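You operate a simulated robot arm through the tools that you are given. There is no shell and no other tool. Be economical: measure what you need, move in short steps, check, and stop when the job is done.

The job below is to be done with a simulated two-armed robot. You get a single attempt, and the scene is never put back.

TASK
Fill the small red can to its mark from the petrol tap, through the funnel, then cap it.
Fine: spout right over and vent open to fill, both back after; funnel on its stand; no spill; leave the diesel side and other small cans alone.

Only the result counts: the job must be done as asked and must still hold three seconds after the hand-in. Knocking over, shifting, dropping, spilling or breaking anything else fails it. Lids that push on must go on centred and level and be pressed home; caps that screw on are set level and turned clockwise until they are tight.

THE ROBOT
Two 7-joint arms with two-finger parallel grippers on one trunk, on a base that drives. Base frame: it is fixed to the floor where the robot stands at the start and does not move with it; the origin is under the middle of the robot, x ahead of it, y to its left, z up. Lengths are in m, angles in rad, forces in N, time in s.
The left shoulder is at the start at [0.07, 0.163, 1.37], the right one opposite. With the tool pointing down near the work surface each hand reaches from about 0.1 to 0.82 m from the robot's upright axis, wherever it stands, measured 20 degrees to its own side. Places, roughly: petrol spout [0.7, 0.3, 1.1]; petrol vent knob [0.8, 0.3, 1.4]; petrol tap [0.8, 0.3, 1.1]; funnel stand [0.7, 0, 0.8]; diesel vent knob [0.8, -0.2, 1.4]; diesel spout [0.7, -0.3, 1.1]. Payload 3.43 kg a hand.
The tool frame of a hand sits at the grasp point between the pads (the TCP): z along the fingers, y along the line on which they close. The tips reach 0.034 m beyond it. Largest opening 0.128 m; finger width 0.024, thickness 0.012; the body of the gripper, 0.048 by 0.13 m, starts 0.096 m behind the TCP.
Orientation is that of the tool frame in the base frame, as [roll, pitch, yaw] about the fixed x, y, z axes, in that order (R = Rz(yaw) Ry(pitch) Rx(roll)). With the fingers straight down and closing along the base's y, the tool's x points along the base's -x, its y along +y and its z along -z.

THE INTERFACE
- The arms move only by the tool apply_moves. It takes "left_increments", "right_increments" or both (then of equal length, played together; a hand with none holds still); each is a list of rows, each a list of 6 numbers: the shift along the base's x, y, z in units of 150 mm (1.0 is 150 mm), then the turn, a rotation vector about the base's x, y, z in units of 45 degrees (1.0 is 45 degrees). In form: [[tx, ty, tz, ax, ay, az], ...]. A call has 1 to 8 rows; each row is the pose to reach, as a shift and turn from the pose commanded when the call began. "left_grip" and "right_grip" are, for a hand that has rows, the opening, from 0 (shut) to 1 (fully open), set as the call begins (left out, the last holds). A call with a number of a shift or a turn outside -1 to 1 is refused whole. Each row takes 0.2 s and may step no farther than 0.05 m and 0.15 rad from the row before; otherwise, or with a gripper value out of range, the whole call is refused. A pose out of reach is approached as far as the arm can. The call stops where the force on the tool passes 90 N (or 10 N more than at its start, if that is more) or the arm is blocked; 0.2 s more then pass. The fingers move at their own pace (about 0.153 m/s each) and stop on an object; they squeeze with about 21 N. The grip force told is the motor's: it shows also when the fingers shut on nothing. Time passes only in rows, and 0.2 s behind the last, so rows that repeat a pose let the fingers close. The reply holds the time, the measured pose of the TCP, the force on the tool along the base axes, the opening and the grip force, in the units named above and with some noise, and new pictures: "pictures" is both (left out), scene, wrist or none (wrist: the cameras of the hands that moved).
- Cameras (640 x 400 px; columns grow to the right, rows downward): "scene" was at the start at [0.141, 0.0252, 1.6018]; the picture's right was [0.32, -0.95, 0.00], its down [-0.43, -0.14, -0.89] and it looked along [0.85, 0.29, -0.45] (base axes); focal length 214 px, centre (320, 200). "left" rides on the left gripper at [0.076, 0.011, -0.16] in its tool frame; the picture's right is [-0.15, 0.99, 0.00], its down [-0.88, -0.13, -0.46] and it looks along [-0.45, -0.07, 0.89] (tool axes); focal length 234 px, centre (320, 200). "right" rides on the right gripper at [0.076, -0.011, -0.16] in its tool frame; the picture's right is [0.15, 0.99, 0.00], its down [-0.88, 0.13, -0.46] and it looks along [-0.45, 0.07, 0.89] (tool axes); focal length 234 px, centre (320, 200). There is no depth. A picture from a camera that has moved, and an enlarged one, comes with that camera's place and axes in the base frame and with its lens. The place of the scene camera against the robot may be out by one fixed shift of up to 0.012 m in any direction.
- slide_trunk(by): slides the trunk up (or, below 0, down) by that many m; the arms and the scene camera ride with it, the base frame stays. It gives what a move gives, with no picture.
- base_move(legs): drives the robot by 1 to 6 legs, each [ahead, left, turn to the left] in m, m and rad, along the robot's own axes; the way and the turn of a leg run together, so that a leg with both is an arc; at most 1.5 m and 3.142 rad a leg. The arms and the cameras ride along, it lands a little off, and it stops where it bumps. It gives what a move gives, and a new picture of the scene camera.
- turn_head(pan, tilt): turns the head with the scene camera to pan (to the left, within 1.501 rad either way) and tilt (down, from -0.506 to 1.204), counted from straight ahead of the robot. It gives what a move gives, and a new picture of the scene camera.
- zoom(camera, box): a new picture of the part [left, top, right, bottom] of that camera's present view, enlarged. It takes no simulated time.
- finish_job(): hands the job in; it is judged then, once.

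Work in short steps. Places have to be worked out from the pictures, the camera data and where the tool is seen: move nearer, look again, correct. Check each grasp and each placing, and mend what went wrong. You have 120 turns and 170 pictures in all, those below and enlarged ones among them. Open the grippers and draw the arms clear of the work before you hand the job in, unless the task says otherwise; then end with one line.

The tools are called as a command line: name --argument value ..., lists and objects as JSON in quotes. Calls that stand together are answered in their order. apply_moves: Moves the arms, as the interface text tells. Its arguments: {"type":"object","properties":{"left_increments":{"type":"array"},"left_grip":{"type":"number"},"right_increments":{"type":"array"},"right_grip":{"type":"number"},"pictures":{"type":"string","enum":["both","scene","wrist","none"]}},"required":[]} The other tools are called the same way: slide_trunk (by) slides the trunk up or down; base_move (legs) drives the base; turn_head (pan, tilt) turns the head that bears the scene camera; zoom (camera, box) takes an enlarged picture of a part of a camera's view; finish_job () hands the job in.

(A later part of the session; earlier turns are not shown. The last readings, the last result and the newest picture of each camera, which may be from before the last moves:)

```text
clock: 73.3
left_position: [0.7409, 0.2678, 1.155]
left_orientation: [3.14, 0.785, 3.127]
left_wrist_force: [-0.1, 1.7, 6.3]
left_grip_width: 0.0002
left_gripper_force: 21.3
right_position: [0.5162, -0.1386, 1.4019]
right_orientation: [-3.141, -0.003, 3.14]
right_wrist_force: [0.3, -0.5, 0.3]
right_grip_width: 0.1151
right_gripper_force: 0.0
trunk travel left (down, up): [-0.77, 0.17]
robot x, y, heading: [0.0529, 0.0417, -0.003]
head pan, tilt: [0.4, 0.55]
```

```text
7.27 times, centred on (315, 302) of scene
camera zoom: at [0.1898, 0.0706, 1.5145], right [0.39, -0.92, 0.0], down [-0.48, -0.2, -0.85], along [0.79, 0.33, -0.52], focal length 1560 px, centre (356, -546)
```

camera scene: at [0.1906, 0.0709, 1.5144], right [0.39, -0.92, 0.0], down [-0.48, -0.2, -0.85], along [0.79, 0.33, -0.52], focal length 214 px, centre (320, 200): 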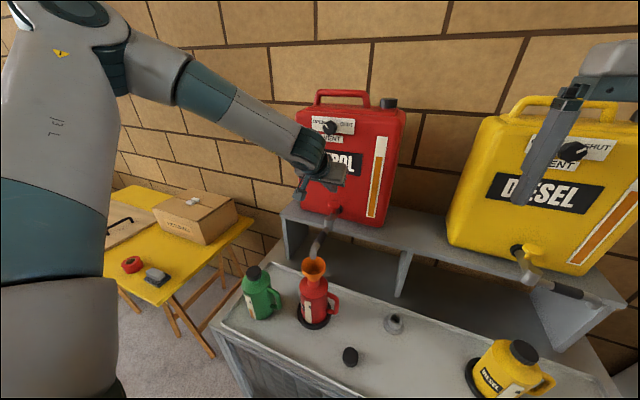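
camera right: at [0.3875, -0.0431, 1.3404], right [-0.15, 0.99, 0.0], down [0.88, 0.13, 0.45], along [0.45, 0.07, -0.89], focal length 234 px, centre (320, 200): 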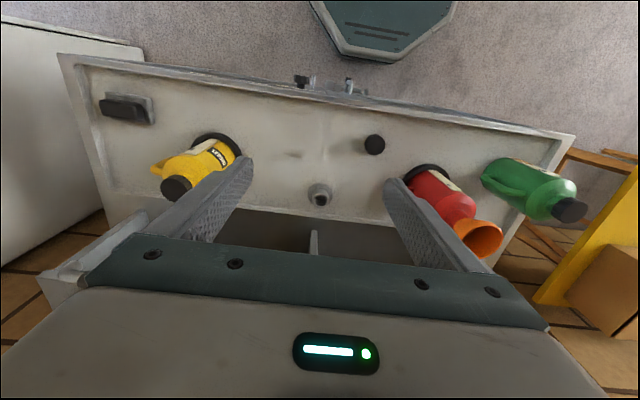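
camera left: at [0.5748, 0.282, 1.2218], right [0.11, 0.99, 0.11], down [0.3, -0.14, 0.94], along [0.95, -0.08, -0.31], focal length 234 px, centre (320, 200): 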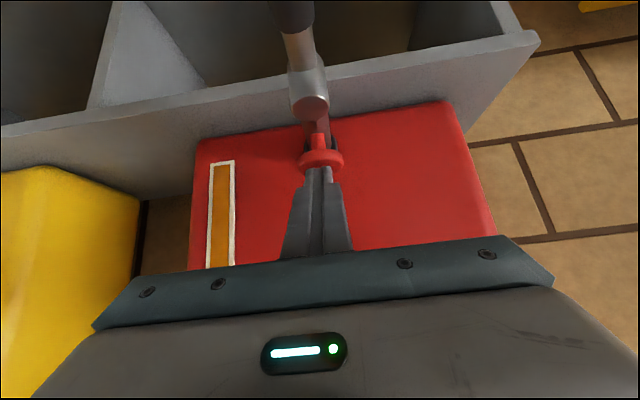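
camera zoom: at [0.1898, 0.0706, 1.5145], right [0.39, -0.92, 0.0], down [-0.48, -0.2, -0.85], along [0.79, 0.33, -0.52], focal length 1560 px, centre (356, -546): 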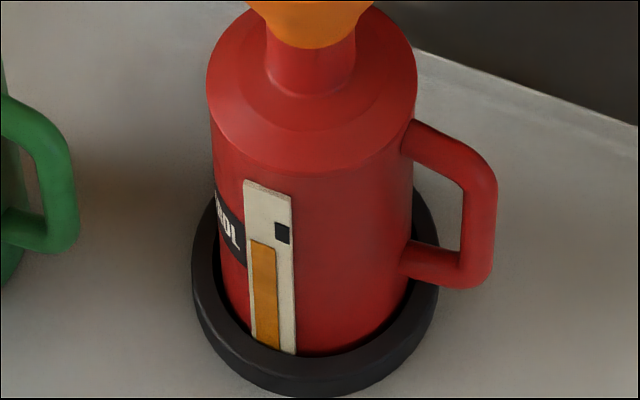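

At the tick's column the level is about 16 px below the tick centre, roughly 1.2 s. I'll hold 0.8 s, release, and check whether a small top-up is needed.

apply_moves --left_increments '[[0, 0, 0, 0, 0, 0], [0, 0, 0, 0, 0, 0], [0, 0, 0, 0, 0, 0], [0, 0, 0, 0, 0, 0], [0, 0, 0.1, 0, 0, 0], [0, 0, 0.15, 0, 0, 0]]' --pictures "none"

zoom --camera "scene" --box '[300, 275, 330, 330]'

zoom --camera "scene" --box '[280, 200, 360, 300]'

```text
clock: 74.7
left_position: [0.7393, 0.2686, 1.1763]
left_orientation: [3.137, 0.782, 3.128]
left_wrist_force: [-0.7, 0.1, 0.2]
left_grip_width: 0.0
left_gripper_force: 21.6
right_position: [0.5166, -0.1376, 1.4013]
right_orientation: [-3.141, -0.006, 3.139]
right_wrist_force: [0.1, 0.1, -0.7]
right_grip_width: 0.1154
right_gripper_force: 0.1
trunk travel left (down, up): [-0.77, 0.17]
robot x, y, heading: [0.051, 0.0424, 0.0]
head pan, tilt: [0.4, 0.55]
```

```text
7.27 times, centred on (315, 302) of scene
camera zoom: at [0.1904, 0.0708, 1.5144], right [0.39, -0.92, 0.0], down [-0.48, -0.2, -0.85], along [0.79, 0.33, -0.52], focal length 1560 px, centre (356, -546)
```

zoom: 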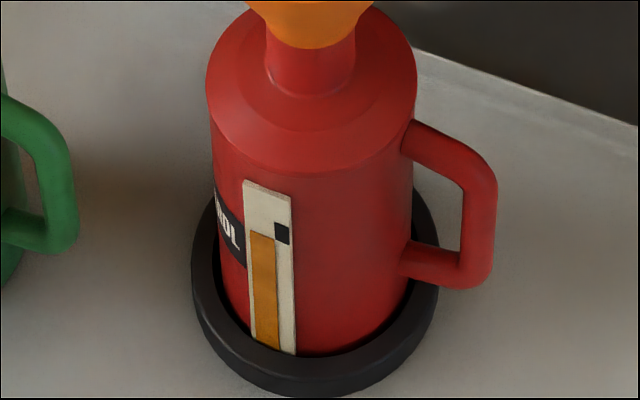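

```text
4.00 times, centred on (320, 250) of scene
camera zoom: at [0.1904, 0.0708, 1.5144], right [0.39, -0.92, 0.0], down [-0.48, -0.2, -0.85], along [0.79, 0.33, -0.52], focal length 858 px, centre (320, 0)
```

zoom: 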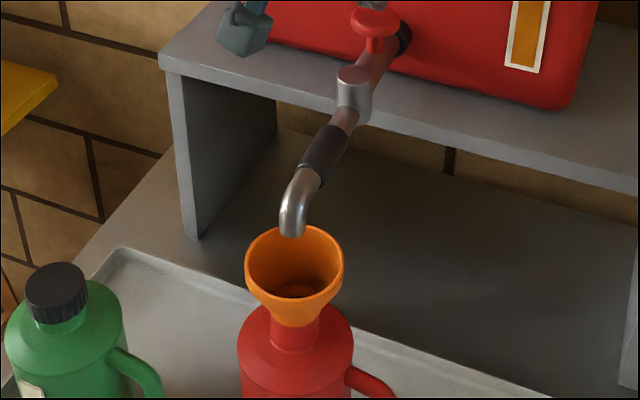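

The tap closed cleanly and the level is just inside the tick, about 5 px below centre. I'll wait a second for the funnel to drain, then re-check.

apply_moves --left_increments '[[0, 0, 0, 0, 0, 0], [0, 0, 0, 0, 0, 0], [0, 0, 0, 0, 0, 0], [0, 0, 0, 0, 0, 0]]' --pictures "none"

zoom --camera "scene" --box '[303, 290, 327, 326]'

```text
clock: 75.7
left_position: [0.7411, 0.2689, 1.1774]
left_orientation: [3.138, 0.784, 3.129]
left_wrist_force: [-0.3, 0.0, 0.5]
left_grip_width: 0.0
left_gripper_force: 20.7
right_position: [0.516, -0.1383, 1.4005]
right_orientation: [-3.14, -0.003, 3.139]
right_wrist_force: [-0.6, 0.2, -0.8]
right_grip_width: 0.1152
right_gripper_force: 0.1
trunk travel left (down, up): [-0.77, 0.17]
robot x, y, heading: [0.0509, 0.0372, -0.003]
head pan, tilt: [0.4, 0.55]
```

```text
11.11 times, centred on (315, 308) of scene
camera zoom: at [0.1906, 0.0706, 1.5144], right [0.39, -0.92, 0.0], down [-0.48, -0.2, -0.85], along [0.78, 0.33, -0.52], focal length 2383 px, centre (376, -1000)
```

zoom: 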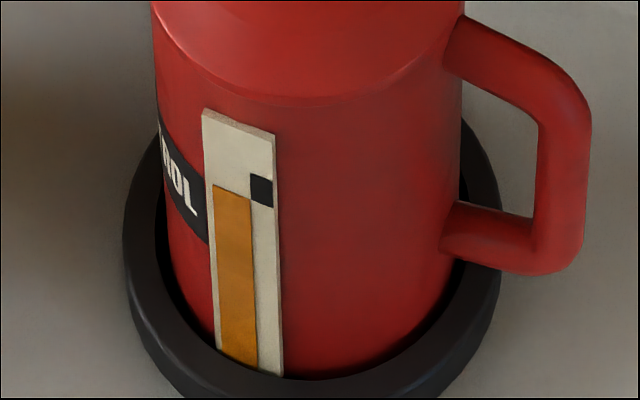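

The level is about 11 zoomed px (roughly 0.5 s of flow) below the tick centre, so I'll do one brief top-up press.

apply_moves --left_increments '[[0, 0, -0.09, 0, 0, 0], [0, 0, -0.15, 0, 0, 0], [0, 0, -0.15, 0, 0, 0], [0, 0, 0, 0, 0, 0], [0, 0, 0.1, 0, 0, 0], [0, 0, 0.1, 0, 0, 0], [0, 0, 0.1, 0, 0, 0]]' --pictures "none"

zoom --camera "scene" --box '[303, 290, 327, 326]'

```text
clock: 77.3
left_position: [0.7421, 0.2699, 1.1927]
left_orientation: [3.137, 0.784, 3.127]
left_wrist_force: [-0.6, -0.1, -0.2]
left_grip_width: 0.0
left_gripper_force: 21.1
right_position: [0.5171, -0.1384, 1.4002]
right_orientation: [3.141, -0.003, 3.139]
right_wrist_force: [0.7, 0.5, -0.1]
right_grip_width: 0.1152
right_gripper_force: 0.0
trunk travel left (down, up): [-0.77, 0.17]
robot x, y, heading: [0.0544, 0.0408, 0.004]
head pan, tilt: [0.4, 0.55]
```

```text
11.11 times, centred on (315, 308) of scene
camera zoom: at [0.1906, 0.0707, 1.5144], right [0.39, -0.92, 0.0], down [-0.48, -0.2, -0.85], along [0.78, 0.33, -0.52], focal length 2383 px, centre (376, -1000)
```

zoom: 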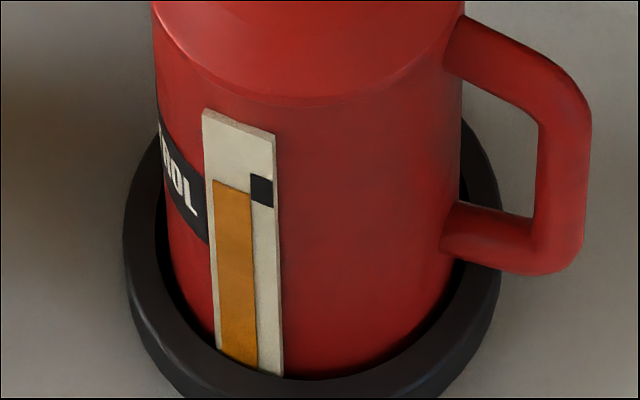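

That added about 4–5 px, leaving about 5 px to the centre. One more identical brief press.

apply_moves --left_increments '[[0, 0, -0.1, 0, 0, 0], [0, 0, -0.19, 0, 0, 0], [0, 0, -0.25, 0, 0, 0], [0, 0, -0.25, 0, 0, 0], [0, 0, -0.1, 0, 0, 0], [0, 0, 0, 0, 0, 0], [0, 0, 0.1, 0, 0, 0]]' --pictures "none"

zoom --camera "scene" --box '[303, 290, 327, 326]'

zoom --camera "scene" --box '[280, 200, 360, 300]'

```text
clock: 78.9
left_position: [0.7407, 0.2674, 1.2096]
left_orientation: [3.139, 0.785, 3.127]
left_wrist_force: [-0.1, 0.6, 1.3]
left_grip_width: 0.0
left_gripper_force: 20.4
right_position: [0.5169, -0.1383, 1.4001]
right_orientation: [3.14, -0.003, 3.14]
right_wrist_force: [-0.1, 0.4, -0.3]
right_grip_width: 0.1154
right_gripper_force: 0.0
trunk travel left (down, up): [-0.77, 0.17]
robot x, y, heading: [0.0495, 0.0395, 0.002]
head pan, tilt: [0.4, 0.55]
```

```text
11.11 times, centred on (315, 308) of scene
camera zoom: at [0.1905, 0.0706, 1.5144], right [0.39, -0.92, 0.0], down [-0.48, -0.2, -0.85], along [0.78, 0.33, -0.52], focal length 2383 px, centre (376, -1000)
```

zoom: 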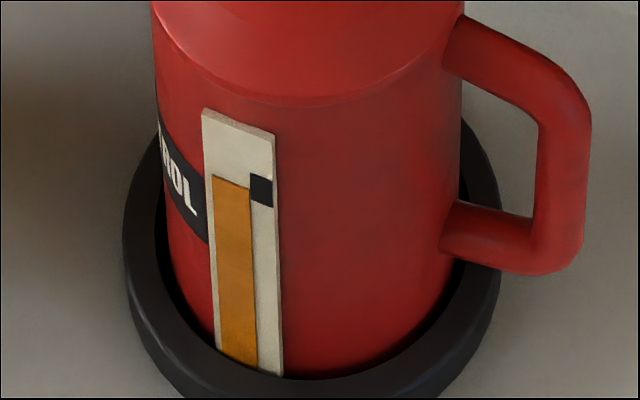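

```text
4.00 times, centred on (320, 250) of scene
camera zoom: at [0.1905, 0.0706, 1.5144], right [0.39, -0.92, 0.0], down [-0.48, -0.2, -0.85], along [0.78, 0.33, -0.52], focal length 858 px, centre (320, 0)
```

zoom: 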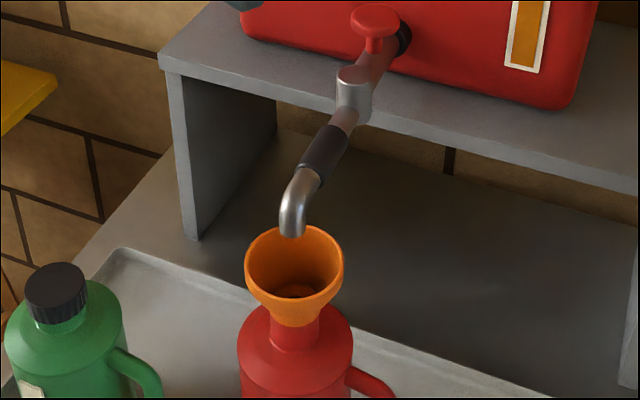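

The level is now at the tick centre. Next I'll return the spout: bring the left finger to the −y side of the spout, with less tilt.

apply_moves --left_increments '[[-0.2, -0.06, 0.05, 0, 0.15, 0], [-0.4, -0.16, 0.05, 0, 0.3, 0], [-0.6, -0.3, 0.05, 0, 0.42, 0], [-0.77, -0.4, 0.0, 0, 0.42, 0], [-0.77, -0.4, -0.1, 0, 0.42, 0]]' --pictures "wrist"

```text
clock: 80.1
left_position: [0.6246, 0.2077, 1.1907]
left_orientation: [-3.14, 0.453, 3.13]
left_wrist_force: [-0.4, 0.3, -0.4]
left_grip_width: 0.0
left_gripper_force: 21.4
right_position: [0.5174, -0.1374, 1.4008]
right_orientation: [3.141, -0.005, 3.14]
right_wrist_force: [0.5, -0.4, 0.1]
right_grip_width: 0.115
right_gripper_force: 0.2
trunk travel left (down, up): [-0.77, 0.17]
robot x, y, heading: [0.054, 0.042, 0.003]
head pan, tilt: [0.4, 0.55]
camera left: at [0.4874, 0.2214, 1.2998], right [0.14, 0.99, 0.06], down [0.59, -0.14, 0.8], along [0.79, -0.08, -0.6], focal length 234 px, centre (320, 200)
```

left: 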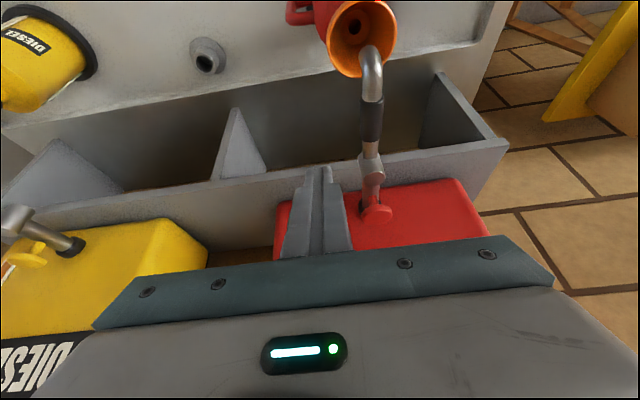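

The finger is clear on the −y side. I'll descend to pipe level.

apply_moves --left_increments '[[0.02, 0.02, -0.25, 0, 0, 0], [0.03, 0.03, -0.5, 0, 0, 0], [0.03, 0.03, -0.74, 0, 0, 0]]' --pictures "wrist"

zoom --camera "scene" --box '[270, 180, 370, 300]'

```text
clock: 80.9
left_position: [0.6316, 0.2151, 1.0791]
left_orientation: [-3.14, 0.454, 3.131]
left_wrist_force: [0.9, 0.4, 0.9]
left_grip_width: 0.0
left_gripper_force: 21.3
right_position: [0.5185, -0.1375, 1.4004]
right_orientation: [-3.142, -0.004, 3.14]
right_wrist_force: [0.0, -0.7, 0.7]
right_grip_width: 0.1153
right_gripper_force: 0.0
trunk travel left (down, up): [-0.77, 0.17]
robot x, y, heading: [0.0535, 0.0378, 0.002]
head pan, tilt: [0.4, 0.55]
camera left: at [0.4941, 0.2283, 1.1884], right [0.14, 0.99, 0.06], down [0.59, -0.14, 0.8], along [0.79, -0.08, -0.6], focal length 234 px, centre (320, 200)
```

left: 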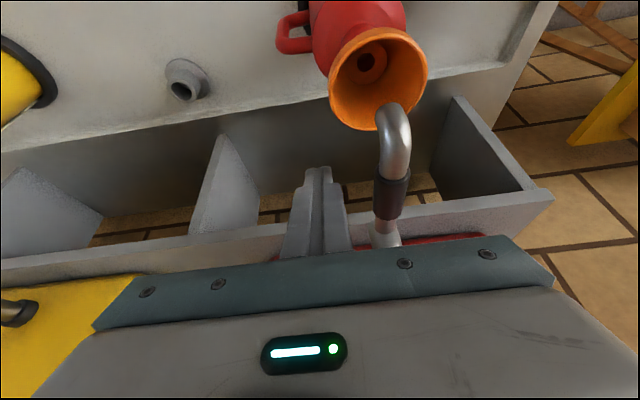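

```text
3.33 times, centred on (320, 240) of scene
camera zoom: at [0.1915, 0.0709, 1.5144], right [0.39, -0.92, 0.0], down [-0.48, -0.2, -0.85], along [0.78, 0.33, -0.52], focal length 715 px, centre (320, 67)
```

zoom: 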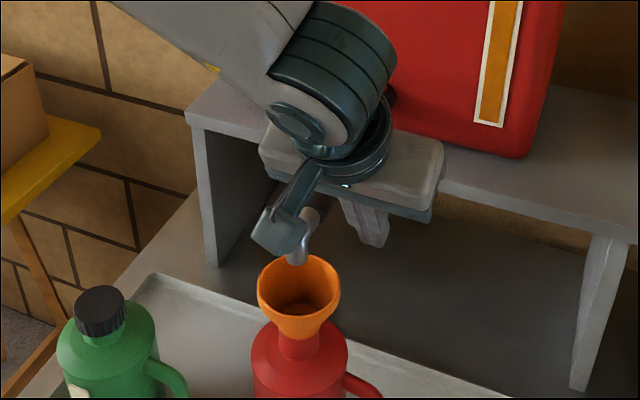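

Now I'll sweep the spout back along its arc to the parked side.

apply_moves --left_increments '[[0.01, 0.153, 0, 0, 0, 0], [-0.02, 0.323, 0, 0, 0, 0], [-0.006, 0.496, 0, 0, 0, 0], [0.053, 0.659, 0, 0, 0, 0], [0.153, 0.801, 0, 0, 0, 0], [0.24, 0.88, 0, 0, 0, 0], [0.32, 0.93, 0, 0, 0, 0]]' --pictures "wrist"

zoom --camera "scene" --box '[270, 160, 370, 300]'

```text
clock: 82.5
left_position: [0.6776, 0.3538, 1.0819]
left_orientation: [-3.139, 0.453, 3.129]
left_wrist_force: [-0.2, -0.2, 0.2]
left_grip_width: 0.0001
left_gripper_force: 21.2
right_position: [0.5162, -0.1391, 1.401]
right_orientation: [3.141, -0.003, 3.139]
right_wrist_force: [-0.4, 0.0, -0.3]
right_grip_width: 0.1154
right_gripper_force: 0.0
trunk travel left (down, up): [-0.77, 0.17]
robot x, y, heading: [0.058, 0.0414, -0.001]
head pan, tilt: [0.4, 0.55]
camera left: at [0.5393, 0.3678, 1.1915], right [0.14, 0.99, 0.06], down [0.59, -0.14, 0.8], along [0.79, -0.08, -0.6], focal length 234 px, centre (320, 200)
```

left: 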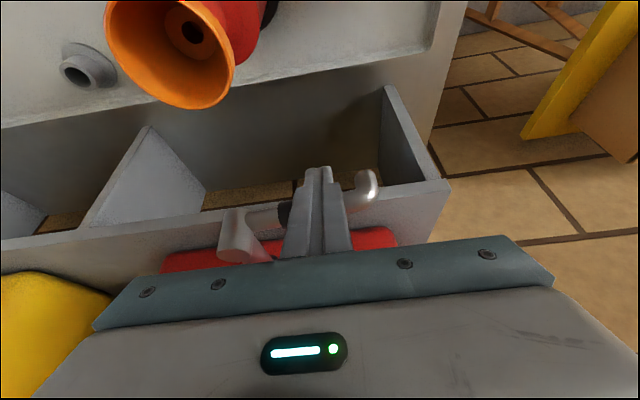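

```text
2.86 times, centred on (320, 230) of scene
camera zoom: at [0.191, 0.0708, 1.5144], right [0.39, -0.92, 0.0], down [-0.48, -0.2, -0.85], along [0.78, 0.33, -0.52], focal length 613 px, centre (320, 114)
```

zoom: 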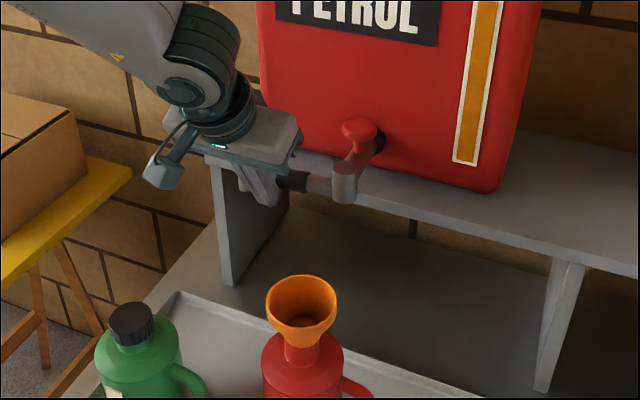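

The spout is nearly parked. I'll push on to its stop.

apply_moves --left_increments '[[0.07, 0.02, 0, 0, 0, 0], [0.13, 0.03, 0, 0, 0, 0], [0.18, 0.03, 0, 0, 0, 0]]' --pictures "none"

```text
clock: 83.3
left_position: [0.6818, 0.3572, 1.0803]
left_orientation: [-3.138, 0.442, 3.131]
left_wrist_force: [-80.9, -6.3, -14.8]
left_grip_width: 0.0
left_gripper_force: 21.3
right_position: [0.5038, -0.1377, 1.4039]
right_orientation: [-3.141, 0.005, -3.14]
right_wrist_force: [0.1, -0.4, -0.5]
right_grip_width: 0.115
right_gripper_force: 0.1
trunk travel left (down, up): [-0.77, 0.17]
robot x, y, heading: [0.0504, 0.0365, 0.003]
head pan, tilt: [0.4, 0.55]
```

The parked stop is reached (81 N). I'll back off, rise, and turn the hand level for the vent.

apply_moves --left_increments '[[-0.2, 0, 0, 0, 0, 0], [-0.4, 0, 0.15, 0, -0.1, 0], [-0.5, 0, 0.4, 0, -0.25, 0], [-0.5, 0, 0.65, 0, -0.4, 0], [-0.5, 0, 0.9, 0, -0.55, 0], [-0.5, 0, 1.0, 0, -0.7, 0]]' --pictures "none"

apply_moves --left_increments '[[0, -0.05, 0.15, -0.13, -0.12, 0], [0, -0.1, 0.3, -0.26, -0.24, 0], [0, -0.15, 0.45, -0.38, -0.36, 0], [0, -0.2, 0.6, -0.5, -0.48, 0], [0, -0.25, 0.75, -0.62, -0.6, 0], [0, -0.3, 0.9, -0.75, -0.73, 0]]' --left_grip 0.6 --pictures "both"

```text
clock: 84.7
left_position: [0.627, 0.3584, 1.2346]
left_orientation: [3.135, 1.008, 3.124]
left_wrist_force: [0.6, -0.3, 0.1]
left_grip_width: 0.0001
left_gripper_force: 21.1
right_position: [0.5157, -0.137, 1.4018]
right_orientation: [-3.139, -0.002, -3.142]
right_wrist_force: [0.1, 0.0, 0.3]
right_grip_width: 0.1151
right_gripper_force: 0.1
trunk travel left (down, up): [-0.77, 0.17]
robot x, y, heading: [0.0499, 0.0421, -0.003]
head pan, tilt: [0.4, 0.55]
```

```text
clock: 86.1
left_position: [0.6444, 0.3194, 1.3991]
left_orientation: [-1.469, 1.025, -1.638]
left_wrist_force: [0.6, -0.7, 0.0]
left_grip_width: 0.0768
left_gripper_force: 0.2
left hand out of reach, approached as far as the arm can: row 2, 3, 4, 5, 6
right_position: [0.5173, -0.1387, 1.3995]
right_orientation: [3.141, -0.004, 3.141]
right_wrist_force: [-0.3, -1.1, 0.1]
right_grip_width: 0.1154
right_gripper_force: 0.2
trunk travel left (down, up): [-0.77, 0.17]
robot x, y, heading: [0.0582, 0.045, 0.0]
head pan, tilt: [0.4, 0.55]
camera scene: at [0.1916, 0.0694, 1.5144], right [0.39, -0.92, 0.0], down [-0.48, -0.2, -0.85], along [0.78, 0.33, -0.52], focal length 214 px, centre (320, 200)
camera left: at [0.4856, 0.3147, 1.3185], right [0.16, 0.91, -0.39], down [-0.44, 0.42, 0.8], along [0.88, 0.04, 0.47], focal length 234 px, centre (320, 200)
```

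scene: 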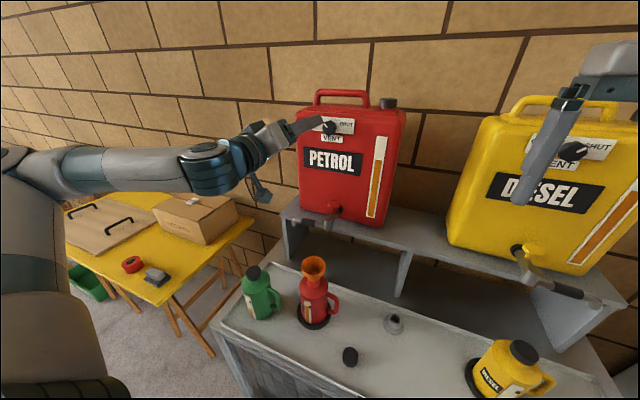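
left: 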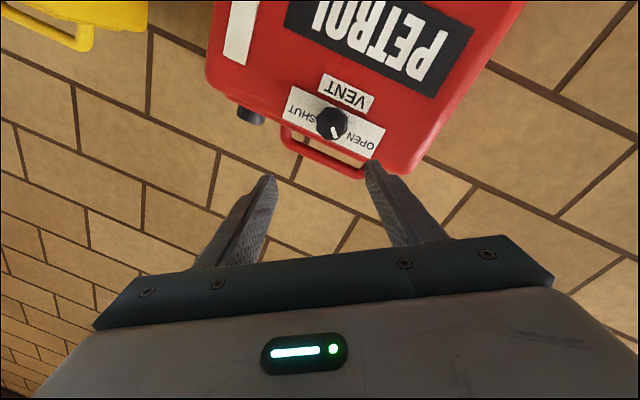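

The hand is slightly off its intended roll and at a limit here; the base position at y≈0.15 worked before and the right arm needs it anyway, so I'll drive back there.

base_move --legs '[[0, 0.11, 0]]'

apply_moves --left_increments '[[0, -0.2, -0.1, -0.15, 0.03, 0.1], [0, -0.4, -0.15, -0.31, 0.067, 0.197], [0, -0.6, -0.2, -0.31, 0.067, 0.197], [0, -0.8, -0.2, -0.31, 0.067, 0.197]]' --pictures "wrist"

```text
clock: 87.3
left_position: [0.644, 0.4292, 1.3998]
left_orientation: [-1.471, 1.025, -1.64]
left_wrist_force: [-0.3, -0.1, -0.3]
left_grip_width: 0.0771
left_gripper_force: 0.1
right_position: [0.5167, -0.029, 1.4012]
right_orientation: [3.141, -0.004, 3.139]
right_wrist_force: [0.4, 0.2, -0.8]
right_grip_width: 0.115
right_gripper_force: 0.0
trunk travel left (down, up): [-0.77, 0.17]
robot x, y, heading: [0.0577, 0.1537, 0.003]
head pan, tilt: [0.4, 0.55]
camera scene: at [0.1906, 0.1801, 1.5145], right [0.39, -0.92, 0.0], down [-0.48, -0.2, -0.85], along [0.79, 0.33, -0.52], focal length 214 px, centre (320, 200)
```

scene: 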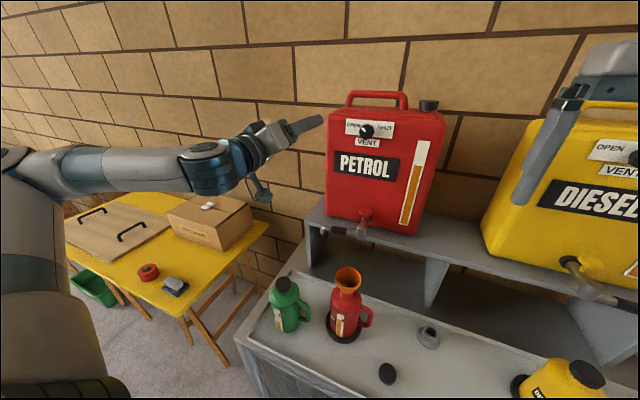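

```text
clock: 88.3
left_position: [0.6516, 0.3073, 1.3708]
left_orientation: [-1.546, 0.782, -1.546]
left_wrist_force: [0.4, -0.9, -0.1]
left_grip_width: 0.0769
left_gripper_force: 0.1
left hand out of reach, approached as far as the arm can: row 1, 2, 3, 4
right_position: [0.5166, -0.0303, 1.4011]
right_orientation: [3.141, -0.005, 3.138]
right_wrist_force: [0.2, -0.5, -0.5]
right_grip_width: 0.1151
right_gripper_force: 0.0
trunk travel left (down, up): [-0.77, 0.17]
robot x, y, heading: [0.0545, 0.1519, -0.003]
head pan, tilt: [0.4, 0.55]
camera left: at [0.4935, 0.2612, 1.3057], right [0.0, 0.8, -0.6], down [-0.47, 0.53, 0.7], along [0.88, 0.28, 0.38], focal length 234 px, centre (320, 200)
```

left: 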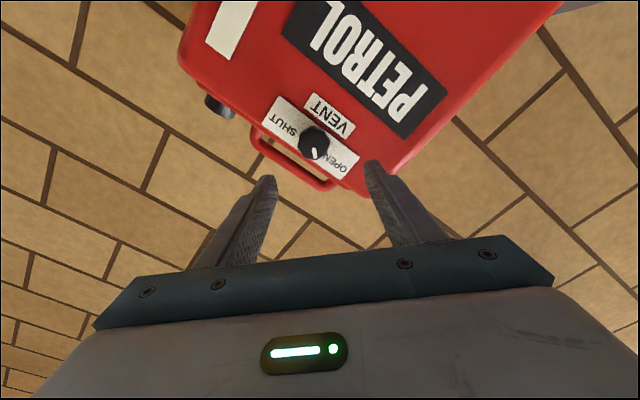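

Orientation is right now. I'll advance towards the knob to (0.775, 0.301, 1.377).

apply_moves --left_increments '[[0.2, -0.043, 0.04, 0, 0, 0], [0.4, -0.043, 0.04, 0, 0, 0], [0.5, -0.043, 0.04, 0, 0, 0]]' --pictures "wrist"

```text
clock: 89.1
left_position: [0.7255, 0.3047, 1.3748]
left_orientation: [-1.546, 0.779, -1.544]
left_wrist_force: [-0.6, -0.2, 0.3]
left_grip_width: 0.0766
left_gripper_force: 0.0
right_position: [0.5162, -0.0275, 1.4003]
right_orientation: [-3.14, -0.006, 3.138]
right_wrist_force: [-0.4, 0.3, 0.1]
right_grip_width: 0.1152
right_gripper_force: 0.0
trunk travel left (down, up): [-0.77, 0.17]
robot x, y, heading: [0.0538, 0.1493, 0.0]
head pan, tilt: [0.4, 0.55]
camera left: at [0.5685, 0.257, 1.3095], right [0.0, 0.8, -0.6], down [-0.47, 0.53, 0.7], along [0.88, 0.28, 0.38], focal length 234 px, centre (320, 200)
```

left: 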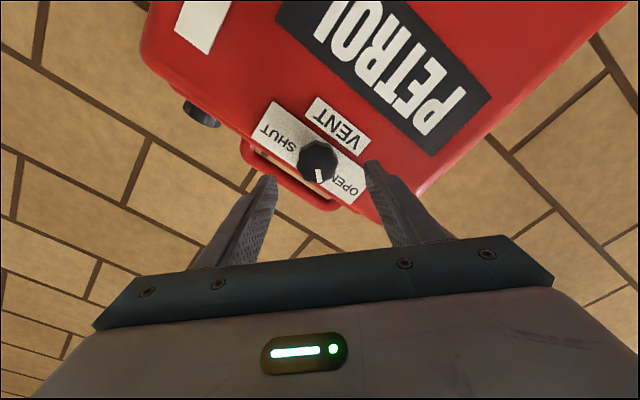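

The knob is well centred, so I'll advance and straddle it.

apply_moves --left_increments '[[0.15, -0.025, 0.0, 0, 0, 0], [0.28, -0.03, 0.0, 0, 0, 0], [0.345, -0.03, 0.0, 0, 0, 0]]' --pictures "wrist"

```text
clock: 89.9
left_position: [0.7733, 0.3074, 1.3842]
left_orientation: [-1.553, 0.781, -1.549]
left_wrist_force: [-0.4, 0.3, 0.4]
left_grip_width: 0.0768
left_gripper_force: 0.0
left hand out of reach, approached as far as the arm can: row 2, 3
right_position: [0.5151, -0.0265, 1.4009]
right_orientation: [3.142, -0.003, 3.138]
right_wrist_force: [0.5, -0.4, 0.0]
right_grip_width: 0.1152
right_gripper_force: 0.1
trunk travel left (down, up): [-0.77, 0.17]
robot x, y, heading: [0.0522, 0.1501, -0.002]
head pan, tilt: [0.4, 0.55]
camera left: at [0.6158, 0.2601, 1.3185], right [0.0, 0.8, -0.6], down [-0.47, 0.53, 0.71], along [0.88, 0.28, 0.38], focal length 234 px, centre (320, 200)
```

left: 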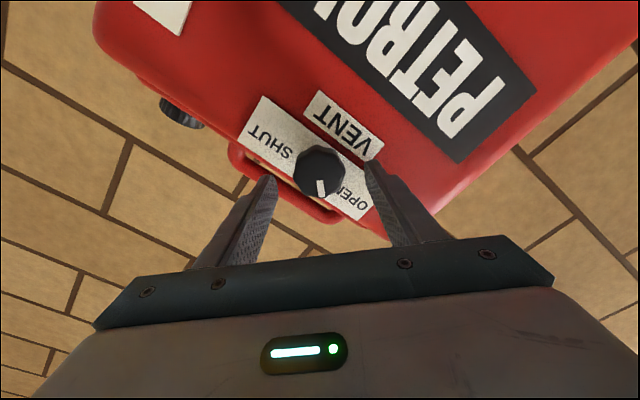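

The arm drifts +y/+z at its limit here. At the lower trunk it drifted −z, so an intermediate trunk height should fit. I'll back off, lower the trunk 0.08 m and re-approach.

apply_moves --left_increments '[[-0.25, 0, 0, 0, 0, 0], [-0.5, -0.03, -0.03, 0, 0, 0]]' --pictures "none"

slide_trunk --by -0.09

apply_moves --left_increments '[[0, 0, 0.3, 0, 0, 0], [0, 0, 0.57, 0, 0, 0], [0, 0, 0.57, 0, 0, 0]]' --pictures "none"

```text
clock: 90.5
left_position: [0.6967, 0.3032, 1.3778]
left_orientation: [-1.543, 0.78, -1.543]
left_wrist_force: [-0.3, 0.5, -0.1]
left_grip_width: 0.0768
left_gripper_force: 0.0
right_position: [0.5144, -0.0274, 1.4008]
right_orientation: [-3.141, -0.002, 3.139]
right_wrist_force: [-0.8, 0.5, -0.2]
right_grip_width: 0.1153
right_gripper_force: 0.0
trunk travel left (down, up): [-0.77, 0.17]
robot x, y, heading: [0.0542, 0.1537, 0.005]
head pan, tilt: [0.4, 0.55]
```

```text
clock: 91.7
left_position: [0.698, 0.3033, 1.2861]
left_orientation: [-1.546, 0.78, -1.544]
left_wrist_force: [-1.0, 0.8, 1.0]
left_grip_width: 0.0768
left_gripper_force: 0.0
right_position: [0.5156, -0.0277, 1.3102]
right_orientation: [-3.14, -0.003, 3.138]
right_wrist_force: [-0.1, 0.9, 0.9]
right_grip_width: 0.1153
right_gripper_force: 0.1
trunk travel left (down, up): [-0.68, 0.26]
robot x, y, heading: [0.059, 0.1516, 0.001]
head pan, tilt: [0.4, 0.55]
```

```text
clock: 92.5
left_position: [0.6998, 0.3061, 1.3717]
left_orientation: [-1.549, 0.779, -1.545]
left_wrist_force: [-0.6, 0.8, -0.1]
left_grip_width: 0.0768
left_gripper_force: 0.1
right_position: [0.517, -0.0278, 1.3106]
right_orientation: [-3.141, -0.005, 3.138]
right_wrist_force: [0.1, 0.0, -0.2]
right_grip_width: 0.1152
right_gripper_force: 0.0
trunk travel left (down, up): [-0.68, 0.26]
robot x, y, heading: [0.0503, 0.1532, 0.001]
head pan, tilt: [0.4, 0.55]
```

Now I'll approach again to (0.777, 0.3005, 1.375).

apply_moves --left_increments '[[0.2, -0.025, 0.01, 0, 0, 0], [0.4, -0.035, 0.02, 0, 0, 0], [0.515, -0.035, 0.022, 0, 0, 0], [0.515, -0.035, 0.022, 0, 0, 0]]' --pictures "wrist"

```text
clock: 93.5
left_position: [0.7777, 0.3013, 1.3744]
left_orientation: [-1.544, 0.779, -1.544]
left_wrist_force: [0.2, -0.1, 1.5]
left_grip_width: 0.0768
left_gripper_force: 0.1
right_position: [0.5165, -0.0264, 1.3107]
right_orientation: [-3.141, -0.004, 3.14]
right_wrist_force: [0.2, -0.5, 0.4]
right_grip_width: 0.1152
right_gripper_force: 0.2
trunk travel left (down, up): [-0.68, 0.26]
robot x, y, heading: [0.0534, 0.1523, 0.005]
head pan, tilt: [0.4, 0.55]
camera left: at [0.6188, 0.2551, 1.3088], right [0.0, 0.8, -0.6], down [-0.47, 0.53, 0.7], along [0.88, 0.28, 0.38], focal length 234 px, centre (320, 200)
```

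left: 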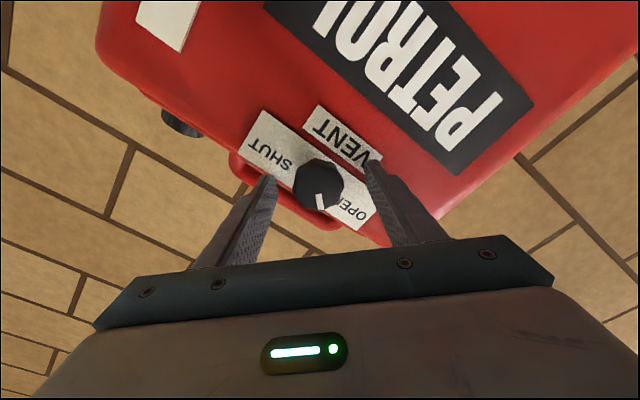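

The position was reached exactly with no contact force. I'll close on the knob.

apply_moves --left_increments '[[0, 0, 0, 0, 0, 0], [0, 0, 0, 0, 0, 0], [0, 0, 0, 0, 0, 0]]' --left_grip 0.0 --pictures "none"

apply_moves --left_increments '[[0, 0, 0, 0.165, 0, 0], [0, 0, 0, 0.33, 0, 0], [0, 0, 0, 0.5, 0, 0], [0, 0, 0, 0.66, 0, 0], [0, 0, 0, 0.83, 0, 0], [0, 0, 0, 1, 0, 0]]' --pictures "wrist"

```text
clock: 94.3
left_position: [0.7762, 0.2997, 1.3753]
left_orientation: [-1.542, 0.782, -1.543]
left_wrist_force: [6.9, -3.2, 9.3]
left_grip_width: 0.0397
left_gripper_force: 44.9
right_position: [0.516, -0.0277, 1.3096]
right_orientation: [-3.141, -0.004, 3.139]
right_wrist_force: [0.9, 0.4, 0.1]
right_grip_width: 0.1151
right_gripper_force: 0.1
trunk travel left (down, up): [-0.68, 0.26]
robot x, y, heading: [0.0543, 0.1531, -0.007]
head pan, tilt: [0.4, 0.55]
```

```text
clock: 95.7
left_position: [0.7773, 0.3003, 1.3746]
left_orientation: [-0.148, 1.553, -0.153]
left_wrist_force: [9.5, 3.4, 10.2]
left_grip_width: 0.0397
left_gripper_force: 45.0
right_position: [0.5173, -0.0268, 1.3101]
right_orientation: [-3.142, -0.006, 3.14]
right_wrist_force: [0.8, -0.5, -0.5]
right_grip_width: 0.1153
right_gripper_force: 0.1
trunk travel left (down, up): [-0.68, 0.26]
robot x, y, heading: [0.0528, 0.1472, 0.0]
head pan, tilt: [0.4, 0.55]
camera left: at [0.6189, 0.3127, 1.2954], right [0.0, 0.99, 0.14], down [-0.47, -0.12, 0.87], along [0.88, -0.07, 0.47], focal length 234 px, centre (320, 200)
```

left: 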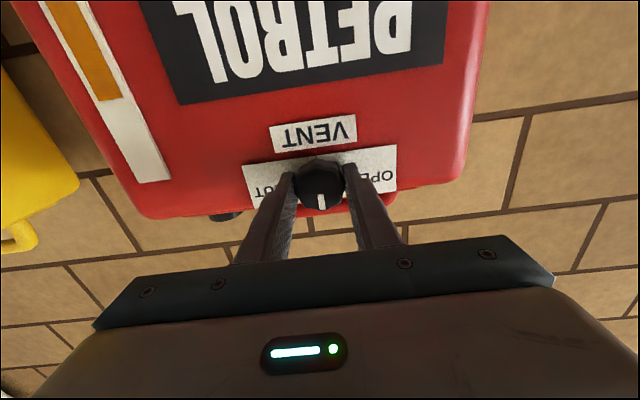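

Halfway back. I'll turn the remaining 45°, then release and inspect.

apply_moves --left_increments '[[0, 0, 0, 0.165, 0, 0], [0, 0, 0, 0.33, 0, 0], [0, 0, 0, 0.5, 0, 0], [0, 0, 0, 0.66, 0, 0], [0, 0, 0, 0.83, 0, 0], [0, 0, 0, 1, 0, 0]]' --pictures "none"

apply_moves --left_increments '[[0, 0, 0, 0.05, 0, 0], [0, 0, 0, 0.05, 0, 0]]' --pictures "none"

apply_moves --left_increments '[[0, 0, 0, 0, 0, 0], [0, 0, 0, 0, 0, 0], [-0.2, 0, 0, 0, 0, 0], [-0.5, 0, 0, 0, 0, 0], [-0.8, 0, 0, 0, 0, 0]]' --left_grip 0.6 --pictures "none"

zoom --camera "left" --box '[240, 90, 400, 190]'

```text
clock: 97.1
left_position: [0.7769, 0.3005, 1.3754]
left_orientation: [1.562, 0.79, 1.548]
left_wrist_force: [9.8, 6.4, 11.7]
left_grip_width: 0.0396
left_gripper_force: 45.9
right_position: [0.5163, -0.0261, 1.3101]
right_orientation: [-3.14, -0.005, 3.138]
right_wrist_force: [-0.4, 0.4, -0.7]
right_grip_width: 0.115
right_gripper_force: 0.1
trunk travel left (down, up): [-0.68, 0.26]
robot x, y, heading: [0.0525, 0.1524, -0.001]
head pan, tilt: [0.4, 0.55]
```

```text
clock: 97.7
left_position: [0.7772, 0.2996, 1.3751]
left_orientation: [1.565, 0.753, 1.549]
left_wrist_force: [8.8, 8.5, 7.8]
left_grip_width: 0.0396
left_gripper_force: 44.9
right_position: [0.5171, -0.0247, 1.3112]
right_orientation: [-3.141, -0.004, 3.138]
right_wrist_force: [0.2, -0.3, -0.1]
right_grip_width: 0.1149
right_gripper_force: 0.0
trunk travel left (down, up): [-0.68, 0.26]
robot x, y, heading: [0.0497, 0.1509, 0.007]
head pan, tilt: [0.4, 0.55]
```

```text
clock: 98.9
left_position: [0.6545, 0.2968, 1.3756]
left_orientation: [1.559, 0.751, 1.545]
left_wrist_force: [-0.3, -0.1, -0.2]
left_grip_width: 0.0767
left_gripper_force: 0.2
right_position: [0.5152, -0.0273, 1.3108]
right_orientation: [3.14, -0.003, 3.138]
right_wrist_force: [0.7, 0.0, 0.7]
right_grip_width: 0.1154
right_gripper_force: 0.0
trunk travel left (down, up): [-0.68, 0.26]
robot x, y, heading: [0.0544, 0.15, 0.002]
head pan, tilt: [0.4, 0.55]
```

```text
4.00 times, centred on (320, 140) of left
camera zoom: at [0.4962, 0.3632, 1.3299], right [0.0, 0.57, 0.82], down [-0.47, -0.72, 0.5], along [0.88, -0.39, 0.27], focal length 937 px, centre (320, 440)
```

zoom: 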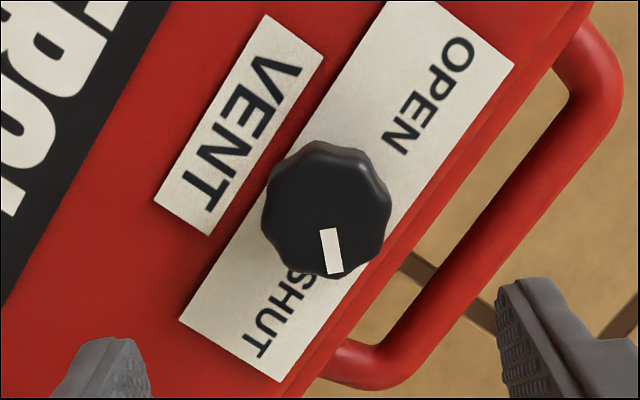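

The vent is back at SHUT (46°, as at the start). I'll move the left hand aside and bring the right hand over the funnel.

apply_moves --left_increments '[[-0.25, 0.15, 0, 0, 0, 0], [-0.5, 0.3, 0, 0, 0, 0], [-0.7, 0.5, 0.05, 0, 0, 0], [-0.8, 0.75, 0.1, 0, 0, 0], [-0.9, 1.0, 0.1, 0, 0, 0]]' --right_increments '[[0.1, 0.2, -0.1, 0, 0, 0], [0.2, 0.4, -0.2, 0, 0, 0], [0.3, 0.6, -0.3, 0, 0, 0], [0.4, 0.8, -0.4, 0, 0, 0], [0.5, 1.0, -0.5, 0, 0, 0]]' --pictures "none"

apply_moves --right_increments '[[0.02, 0.25, -0.15, 0, 0.005, 0], [0.02, 0.5, -0.3, 0, 0.005, 0], [0.02, 0.75, -0.5, 0, 0.005, 0], [0.02, 0.965, -0.7, 0, 0.005, 0], [0.02, 0.965, -0.8, 0, 0.005, 0]]' --pictures "both"

```text
clock: 100.1
left_position: [0.5513, 0.4689, 1.435]
left_orientation: [1.564, 0.755, 1.545]
left_wrist_force: [0.5, 0.7, 0.5]
left_grip_width: 0.0768
left_gripper_force: 0.0
left hand out of reach, approached as far as the arm can: row 2, 3, 4, 5
right_position: [0.5911, 0.1254, 1.2346]
right_orientation: [-3.139, -0.005, 3.137]
right_wrist_force: [0.1, 1.6, 0.4]
right_grip_width: 0.1153
right_gripper_force: 0.1
trunk travel left (down, up): [-0.68, 0.26]
robot x, y, heading: [0.0547, 0.1508, -0.001]
head pan, tilt: [0.4, 0.55]
```

```text
clock: 101.3
left_position: [0.5503, 0.4625, 1.4357]
left_orientation: [1.564, 0.751, 1.545]
left_wrist_force: [0.4, -0.7, -0.3]
left_grip_width: 0.0767
left_gripper_force: 0.1
right_position: [0.5931, 0.2662, 1.1173]
right_orientation: [3.142, -0.009, 3.138]
right_wrist_force: [-1.6, -0.5, 0.3]
right_grip_width: 0.1151
right_gripper_force: 0.2
trunk travel left (down, up): [-0.68, 0.26]
robot x, y, heading: [0.0518, 0.145, 0.003]
head pan, tilt: [0.4, 0.55]
camera scene: at [0.1906, 0.1811, 1.4245], right [0.39, -0.92, 0.0], down [-0.48, -0.2, -0.85], along [0.79, 0.33, -0.52], focal length 214 px, centre (320, 200)
camera right: at [0.5181, 0.256, 1.277], right [-0.14, 0.99, 0.0], down [0.88, 0.13, 0.45], along [0.44, 0.07, -0.89], focal length 234 px, centre (320, 200)
```

scene: 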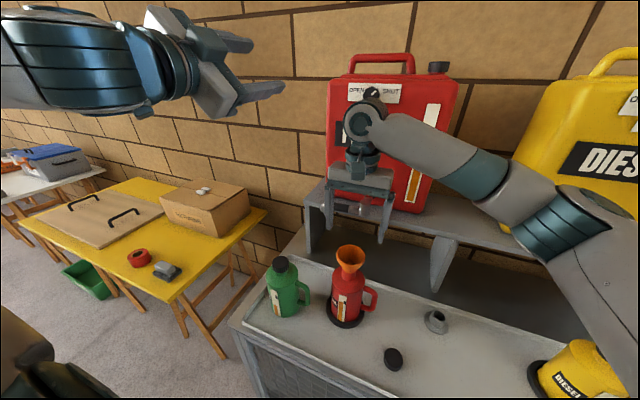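
right: 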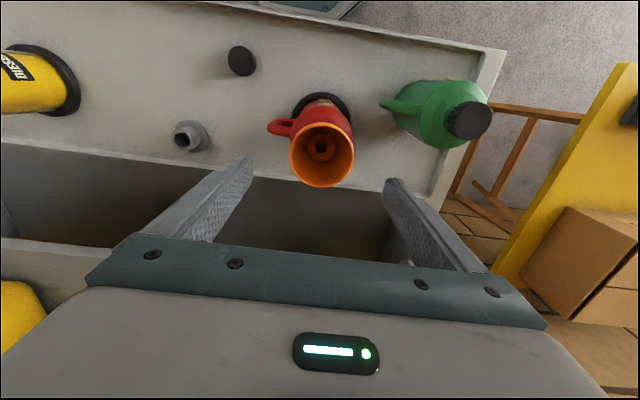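

The funnel is in the expected place between the fingers. I'll descend and grip.

apply_moves --right_increments '[[0.01, 0.02, -0.25, 0, 0.01, 0], [0.01, 0.02, -0.5, 0, 0.01, 0], [0.01, 0.02, -0.77, 0, 0.01, 0]]' --pictures "none"

apply_moves --right_increments '[[0, 0, 0, 0, 0, 0], [0, 0, 0, 0, 0, 0], [0, 0, 0, 0, 0, 0]]' --right_grip 0.45 --pictures "wrist"

```text
clock: 102.1
left_position: [0.552, 0.4646, 1.4355]
left_orientation: [1.567, 0.751, 1.546]
left_wrist_force: [1.0, -0.3, 0.1]
left_grip_width: 0.0767
left_gripper_force: 0.0
right_position: [0.5963, 0.2724, 0.9984]
right_orientation: [3.141, -0.017, 3.137]
right_wrist_force: [0.9, -0.8, -0.7]
right_grip_width: 0.1154
right_gripper_force: 0.0
trunk travel left (down, up): [-0.68, 0.26]
robot x, y, heading: [0.0523, 0.1489, 0.002]
head pan, tilt: [0.4, 0.55]
```

```text
clock: 102.9
left_position: [0.5504, 0.463, 1.4371]
left_orientation: [1.564, 0.751, 1.547]
left_wrist_force: [0.6, -0.4, 0.1]
left_grip_width: 0.0768
left_gripper_force: 0.0
right_position: [0.5957, 0.2735, 0.9994]
right_orientation: [3.142, -0.017, 3.138]
right_wrist_force: [0.2, 0.6, -0.9]
right_grip_width: 0.0754
right_gripper_force: 20.7
trunk travel left (down, up): [-0.68, 0.26]
robot x, y, heading: [0.0558, 0.1504, 0.001]
head pan, tilt: [0.4, 0.55]
camera right: at [0.5218, 0.2615, 1.1605], right [-0.14, 0.99, 0.0], down [0.89, 0.13, 0.44], along [0.44, 0.07, -0.9], focal length 234 px, centre (320, 200)
```

right: 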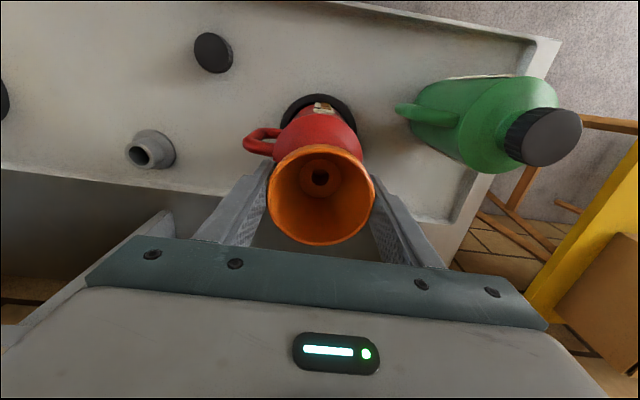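

Gripped at 75.4 mm. I'll lift straight up, then check the can and funnel.

apply_moves --right_increments '[[0, 0, 0.1, 0, 0, 0], [0, 0, 0.25, 0, 0, 0], [0, 0, 0.45, 0, 0, 0], [0, 0, 0.65, 0, -0.02, 0], [0, 0, 0.65, 0, -0.02, 0]]' --pictures "wrist"

zoom --camera "scene" --box '[290, 180, 460, 340]'

```text
clock: 104.1
left_position: [0.5508, 0.4626, 1.4353]
left_orientation: [1.564, 0.752, 1.546]
left_wrist_force: [0.5, 0.4, 0.3]
left_grip_width: 0.077
left_gripper_force: 0.0
right_position: [0.597, 0.2702, 1.0999]
right_orientation: [3.14, -0.002, 3.14]
right_wrist_force: [-0.2, 0.6, -1.2]
right_grip_width: 0.0754
right_gripper_force: 20.9
trunk travel left (down, up): [-0.68, 0.26]
robot x, y, heading: [0.0527, 0.1562, -0.004]
head pan, tilt: [0.4, 0.55]
camera right: at [0.5199, 0.2592, 1.2593], right [-0.14, 0.99, 0.0], down [0.88, 0.13, 0.45], along [0.45, 0.07, -0.89], focal length 234 px, centre (320, 200)
```

right: 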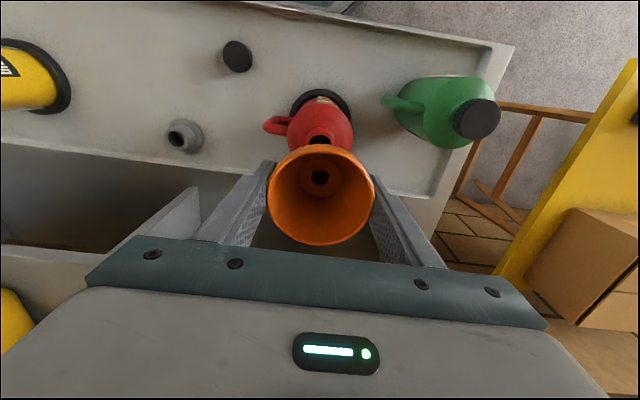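

```text
2.50 times, centred on (375, 260) of scene
camera zoom: at [0.1911, 0.1823, 1.4243], right [0.39, -0.92, 0.0], down [-0.48, -0.2, -0.85], along [0.79, 0.33, -0.52], focal length 536 px, centre (182, 50)
```

zoom: 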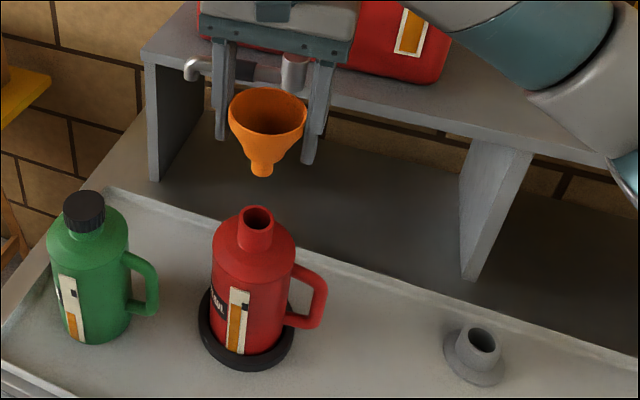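

The funnel is out cleanly and the can is undisturbed. I'll carry the funnel back towards the stand at (0.660, 0).

apply_moves --right_increments '[[0.05, -0.25, 0, 0, 0, 0], [0.1, -0.5, 0, 0, 0, 0], [0.15, -0.75, 0, 0, 0, 0], [0.2, -1.0, 0, 0, 0, 0]]' --pictures "none"

apply_moves --right_increments '[[0.06, -0.25, 0, 0, 0, 0], [0.12, -0.5, 0, 0, 0, 0], [0.18, -0.7, 0, 0, 0, 0], [0.22, -0.8, 0, 0, 0, 0], [0.22, -0.8, -0.2, 0, 0, 0]]' --pictures "wrist"

```text
clock: 105.1
left_position: [0.55, 0.46, 1.4361]
left_orientation: [1.563, 0.75, 1.546]
left_wrist_force: [-0.5, -1.1, -0.1]
left_grip_width: 0.0768
left_gripper_force: 0.1
right_position: [0.6248, 0.1188, 1.0983]
right_orientation: [3.141, -0.001, 3.138]
right_wrist_force: [-0.4, -0.1, -0.4]
right_grip_width: 0.0752
right_gripper_force: 21.6
trunk travel left (down, up): [-0.68, 0.26]
robot x, y, heading: [0.0534, 0.1523, 0.001]
head pan, tilt: [0.4, 0.55]
```

```text
clock: 106.3
left_position: [0.5502, 0.4636, 1.4354]
left_orientation: [1.567, 0.751, 1.544]
left_wrist_force: [-0.5, 0.3, 0.3]
left_grip_width: 0.0767
left_gripper_force: 0.0
right_position: [0.6567, -0.0006, 1.0702]
right_orientation: [-3.142, 0.001, 3.139]
right_wrist_force: [-1.0, 0.6, -0.2]
right_grip_width: 0.0753
right_gripper_force: 21.0
trunk travel left (down, up): [-0.68, 0.26]
robot x, y, heading: [0.0538, 0.1512, -0.002]
head pan, tilt: [0.4, 0.55]
camera right: at [0.581, -0.0124, 1.2287], right [-0.14, 0.99, 0.0], down [0.88, 0.13, 0.46], along [0.45, 0.07, -0.89], focal length 234 px, centre (320, 200)
```

right: 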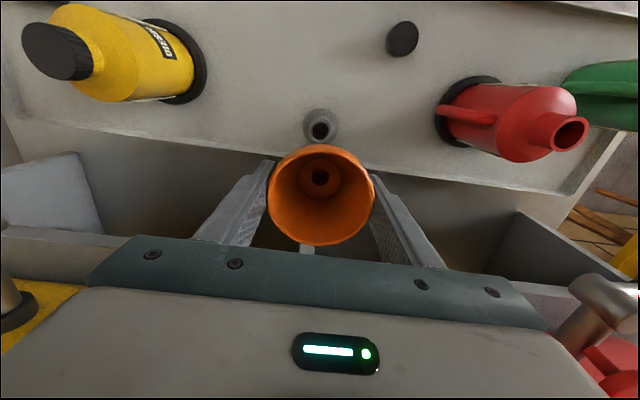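

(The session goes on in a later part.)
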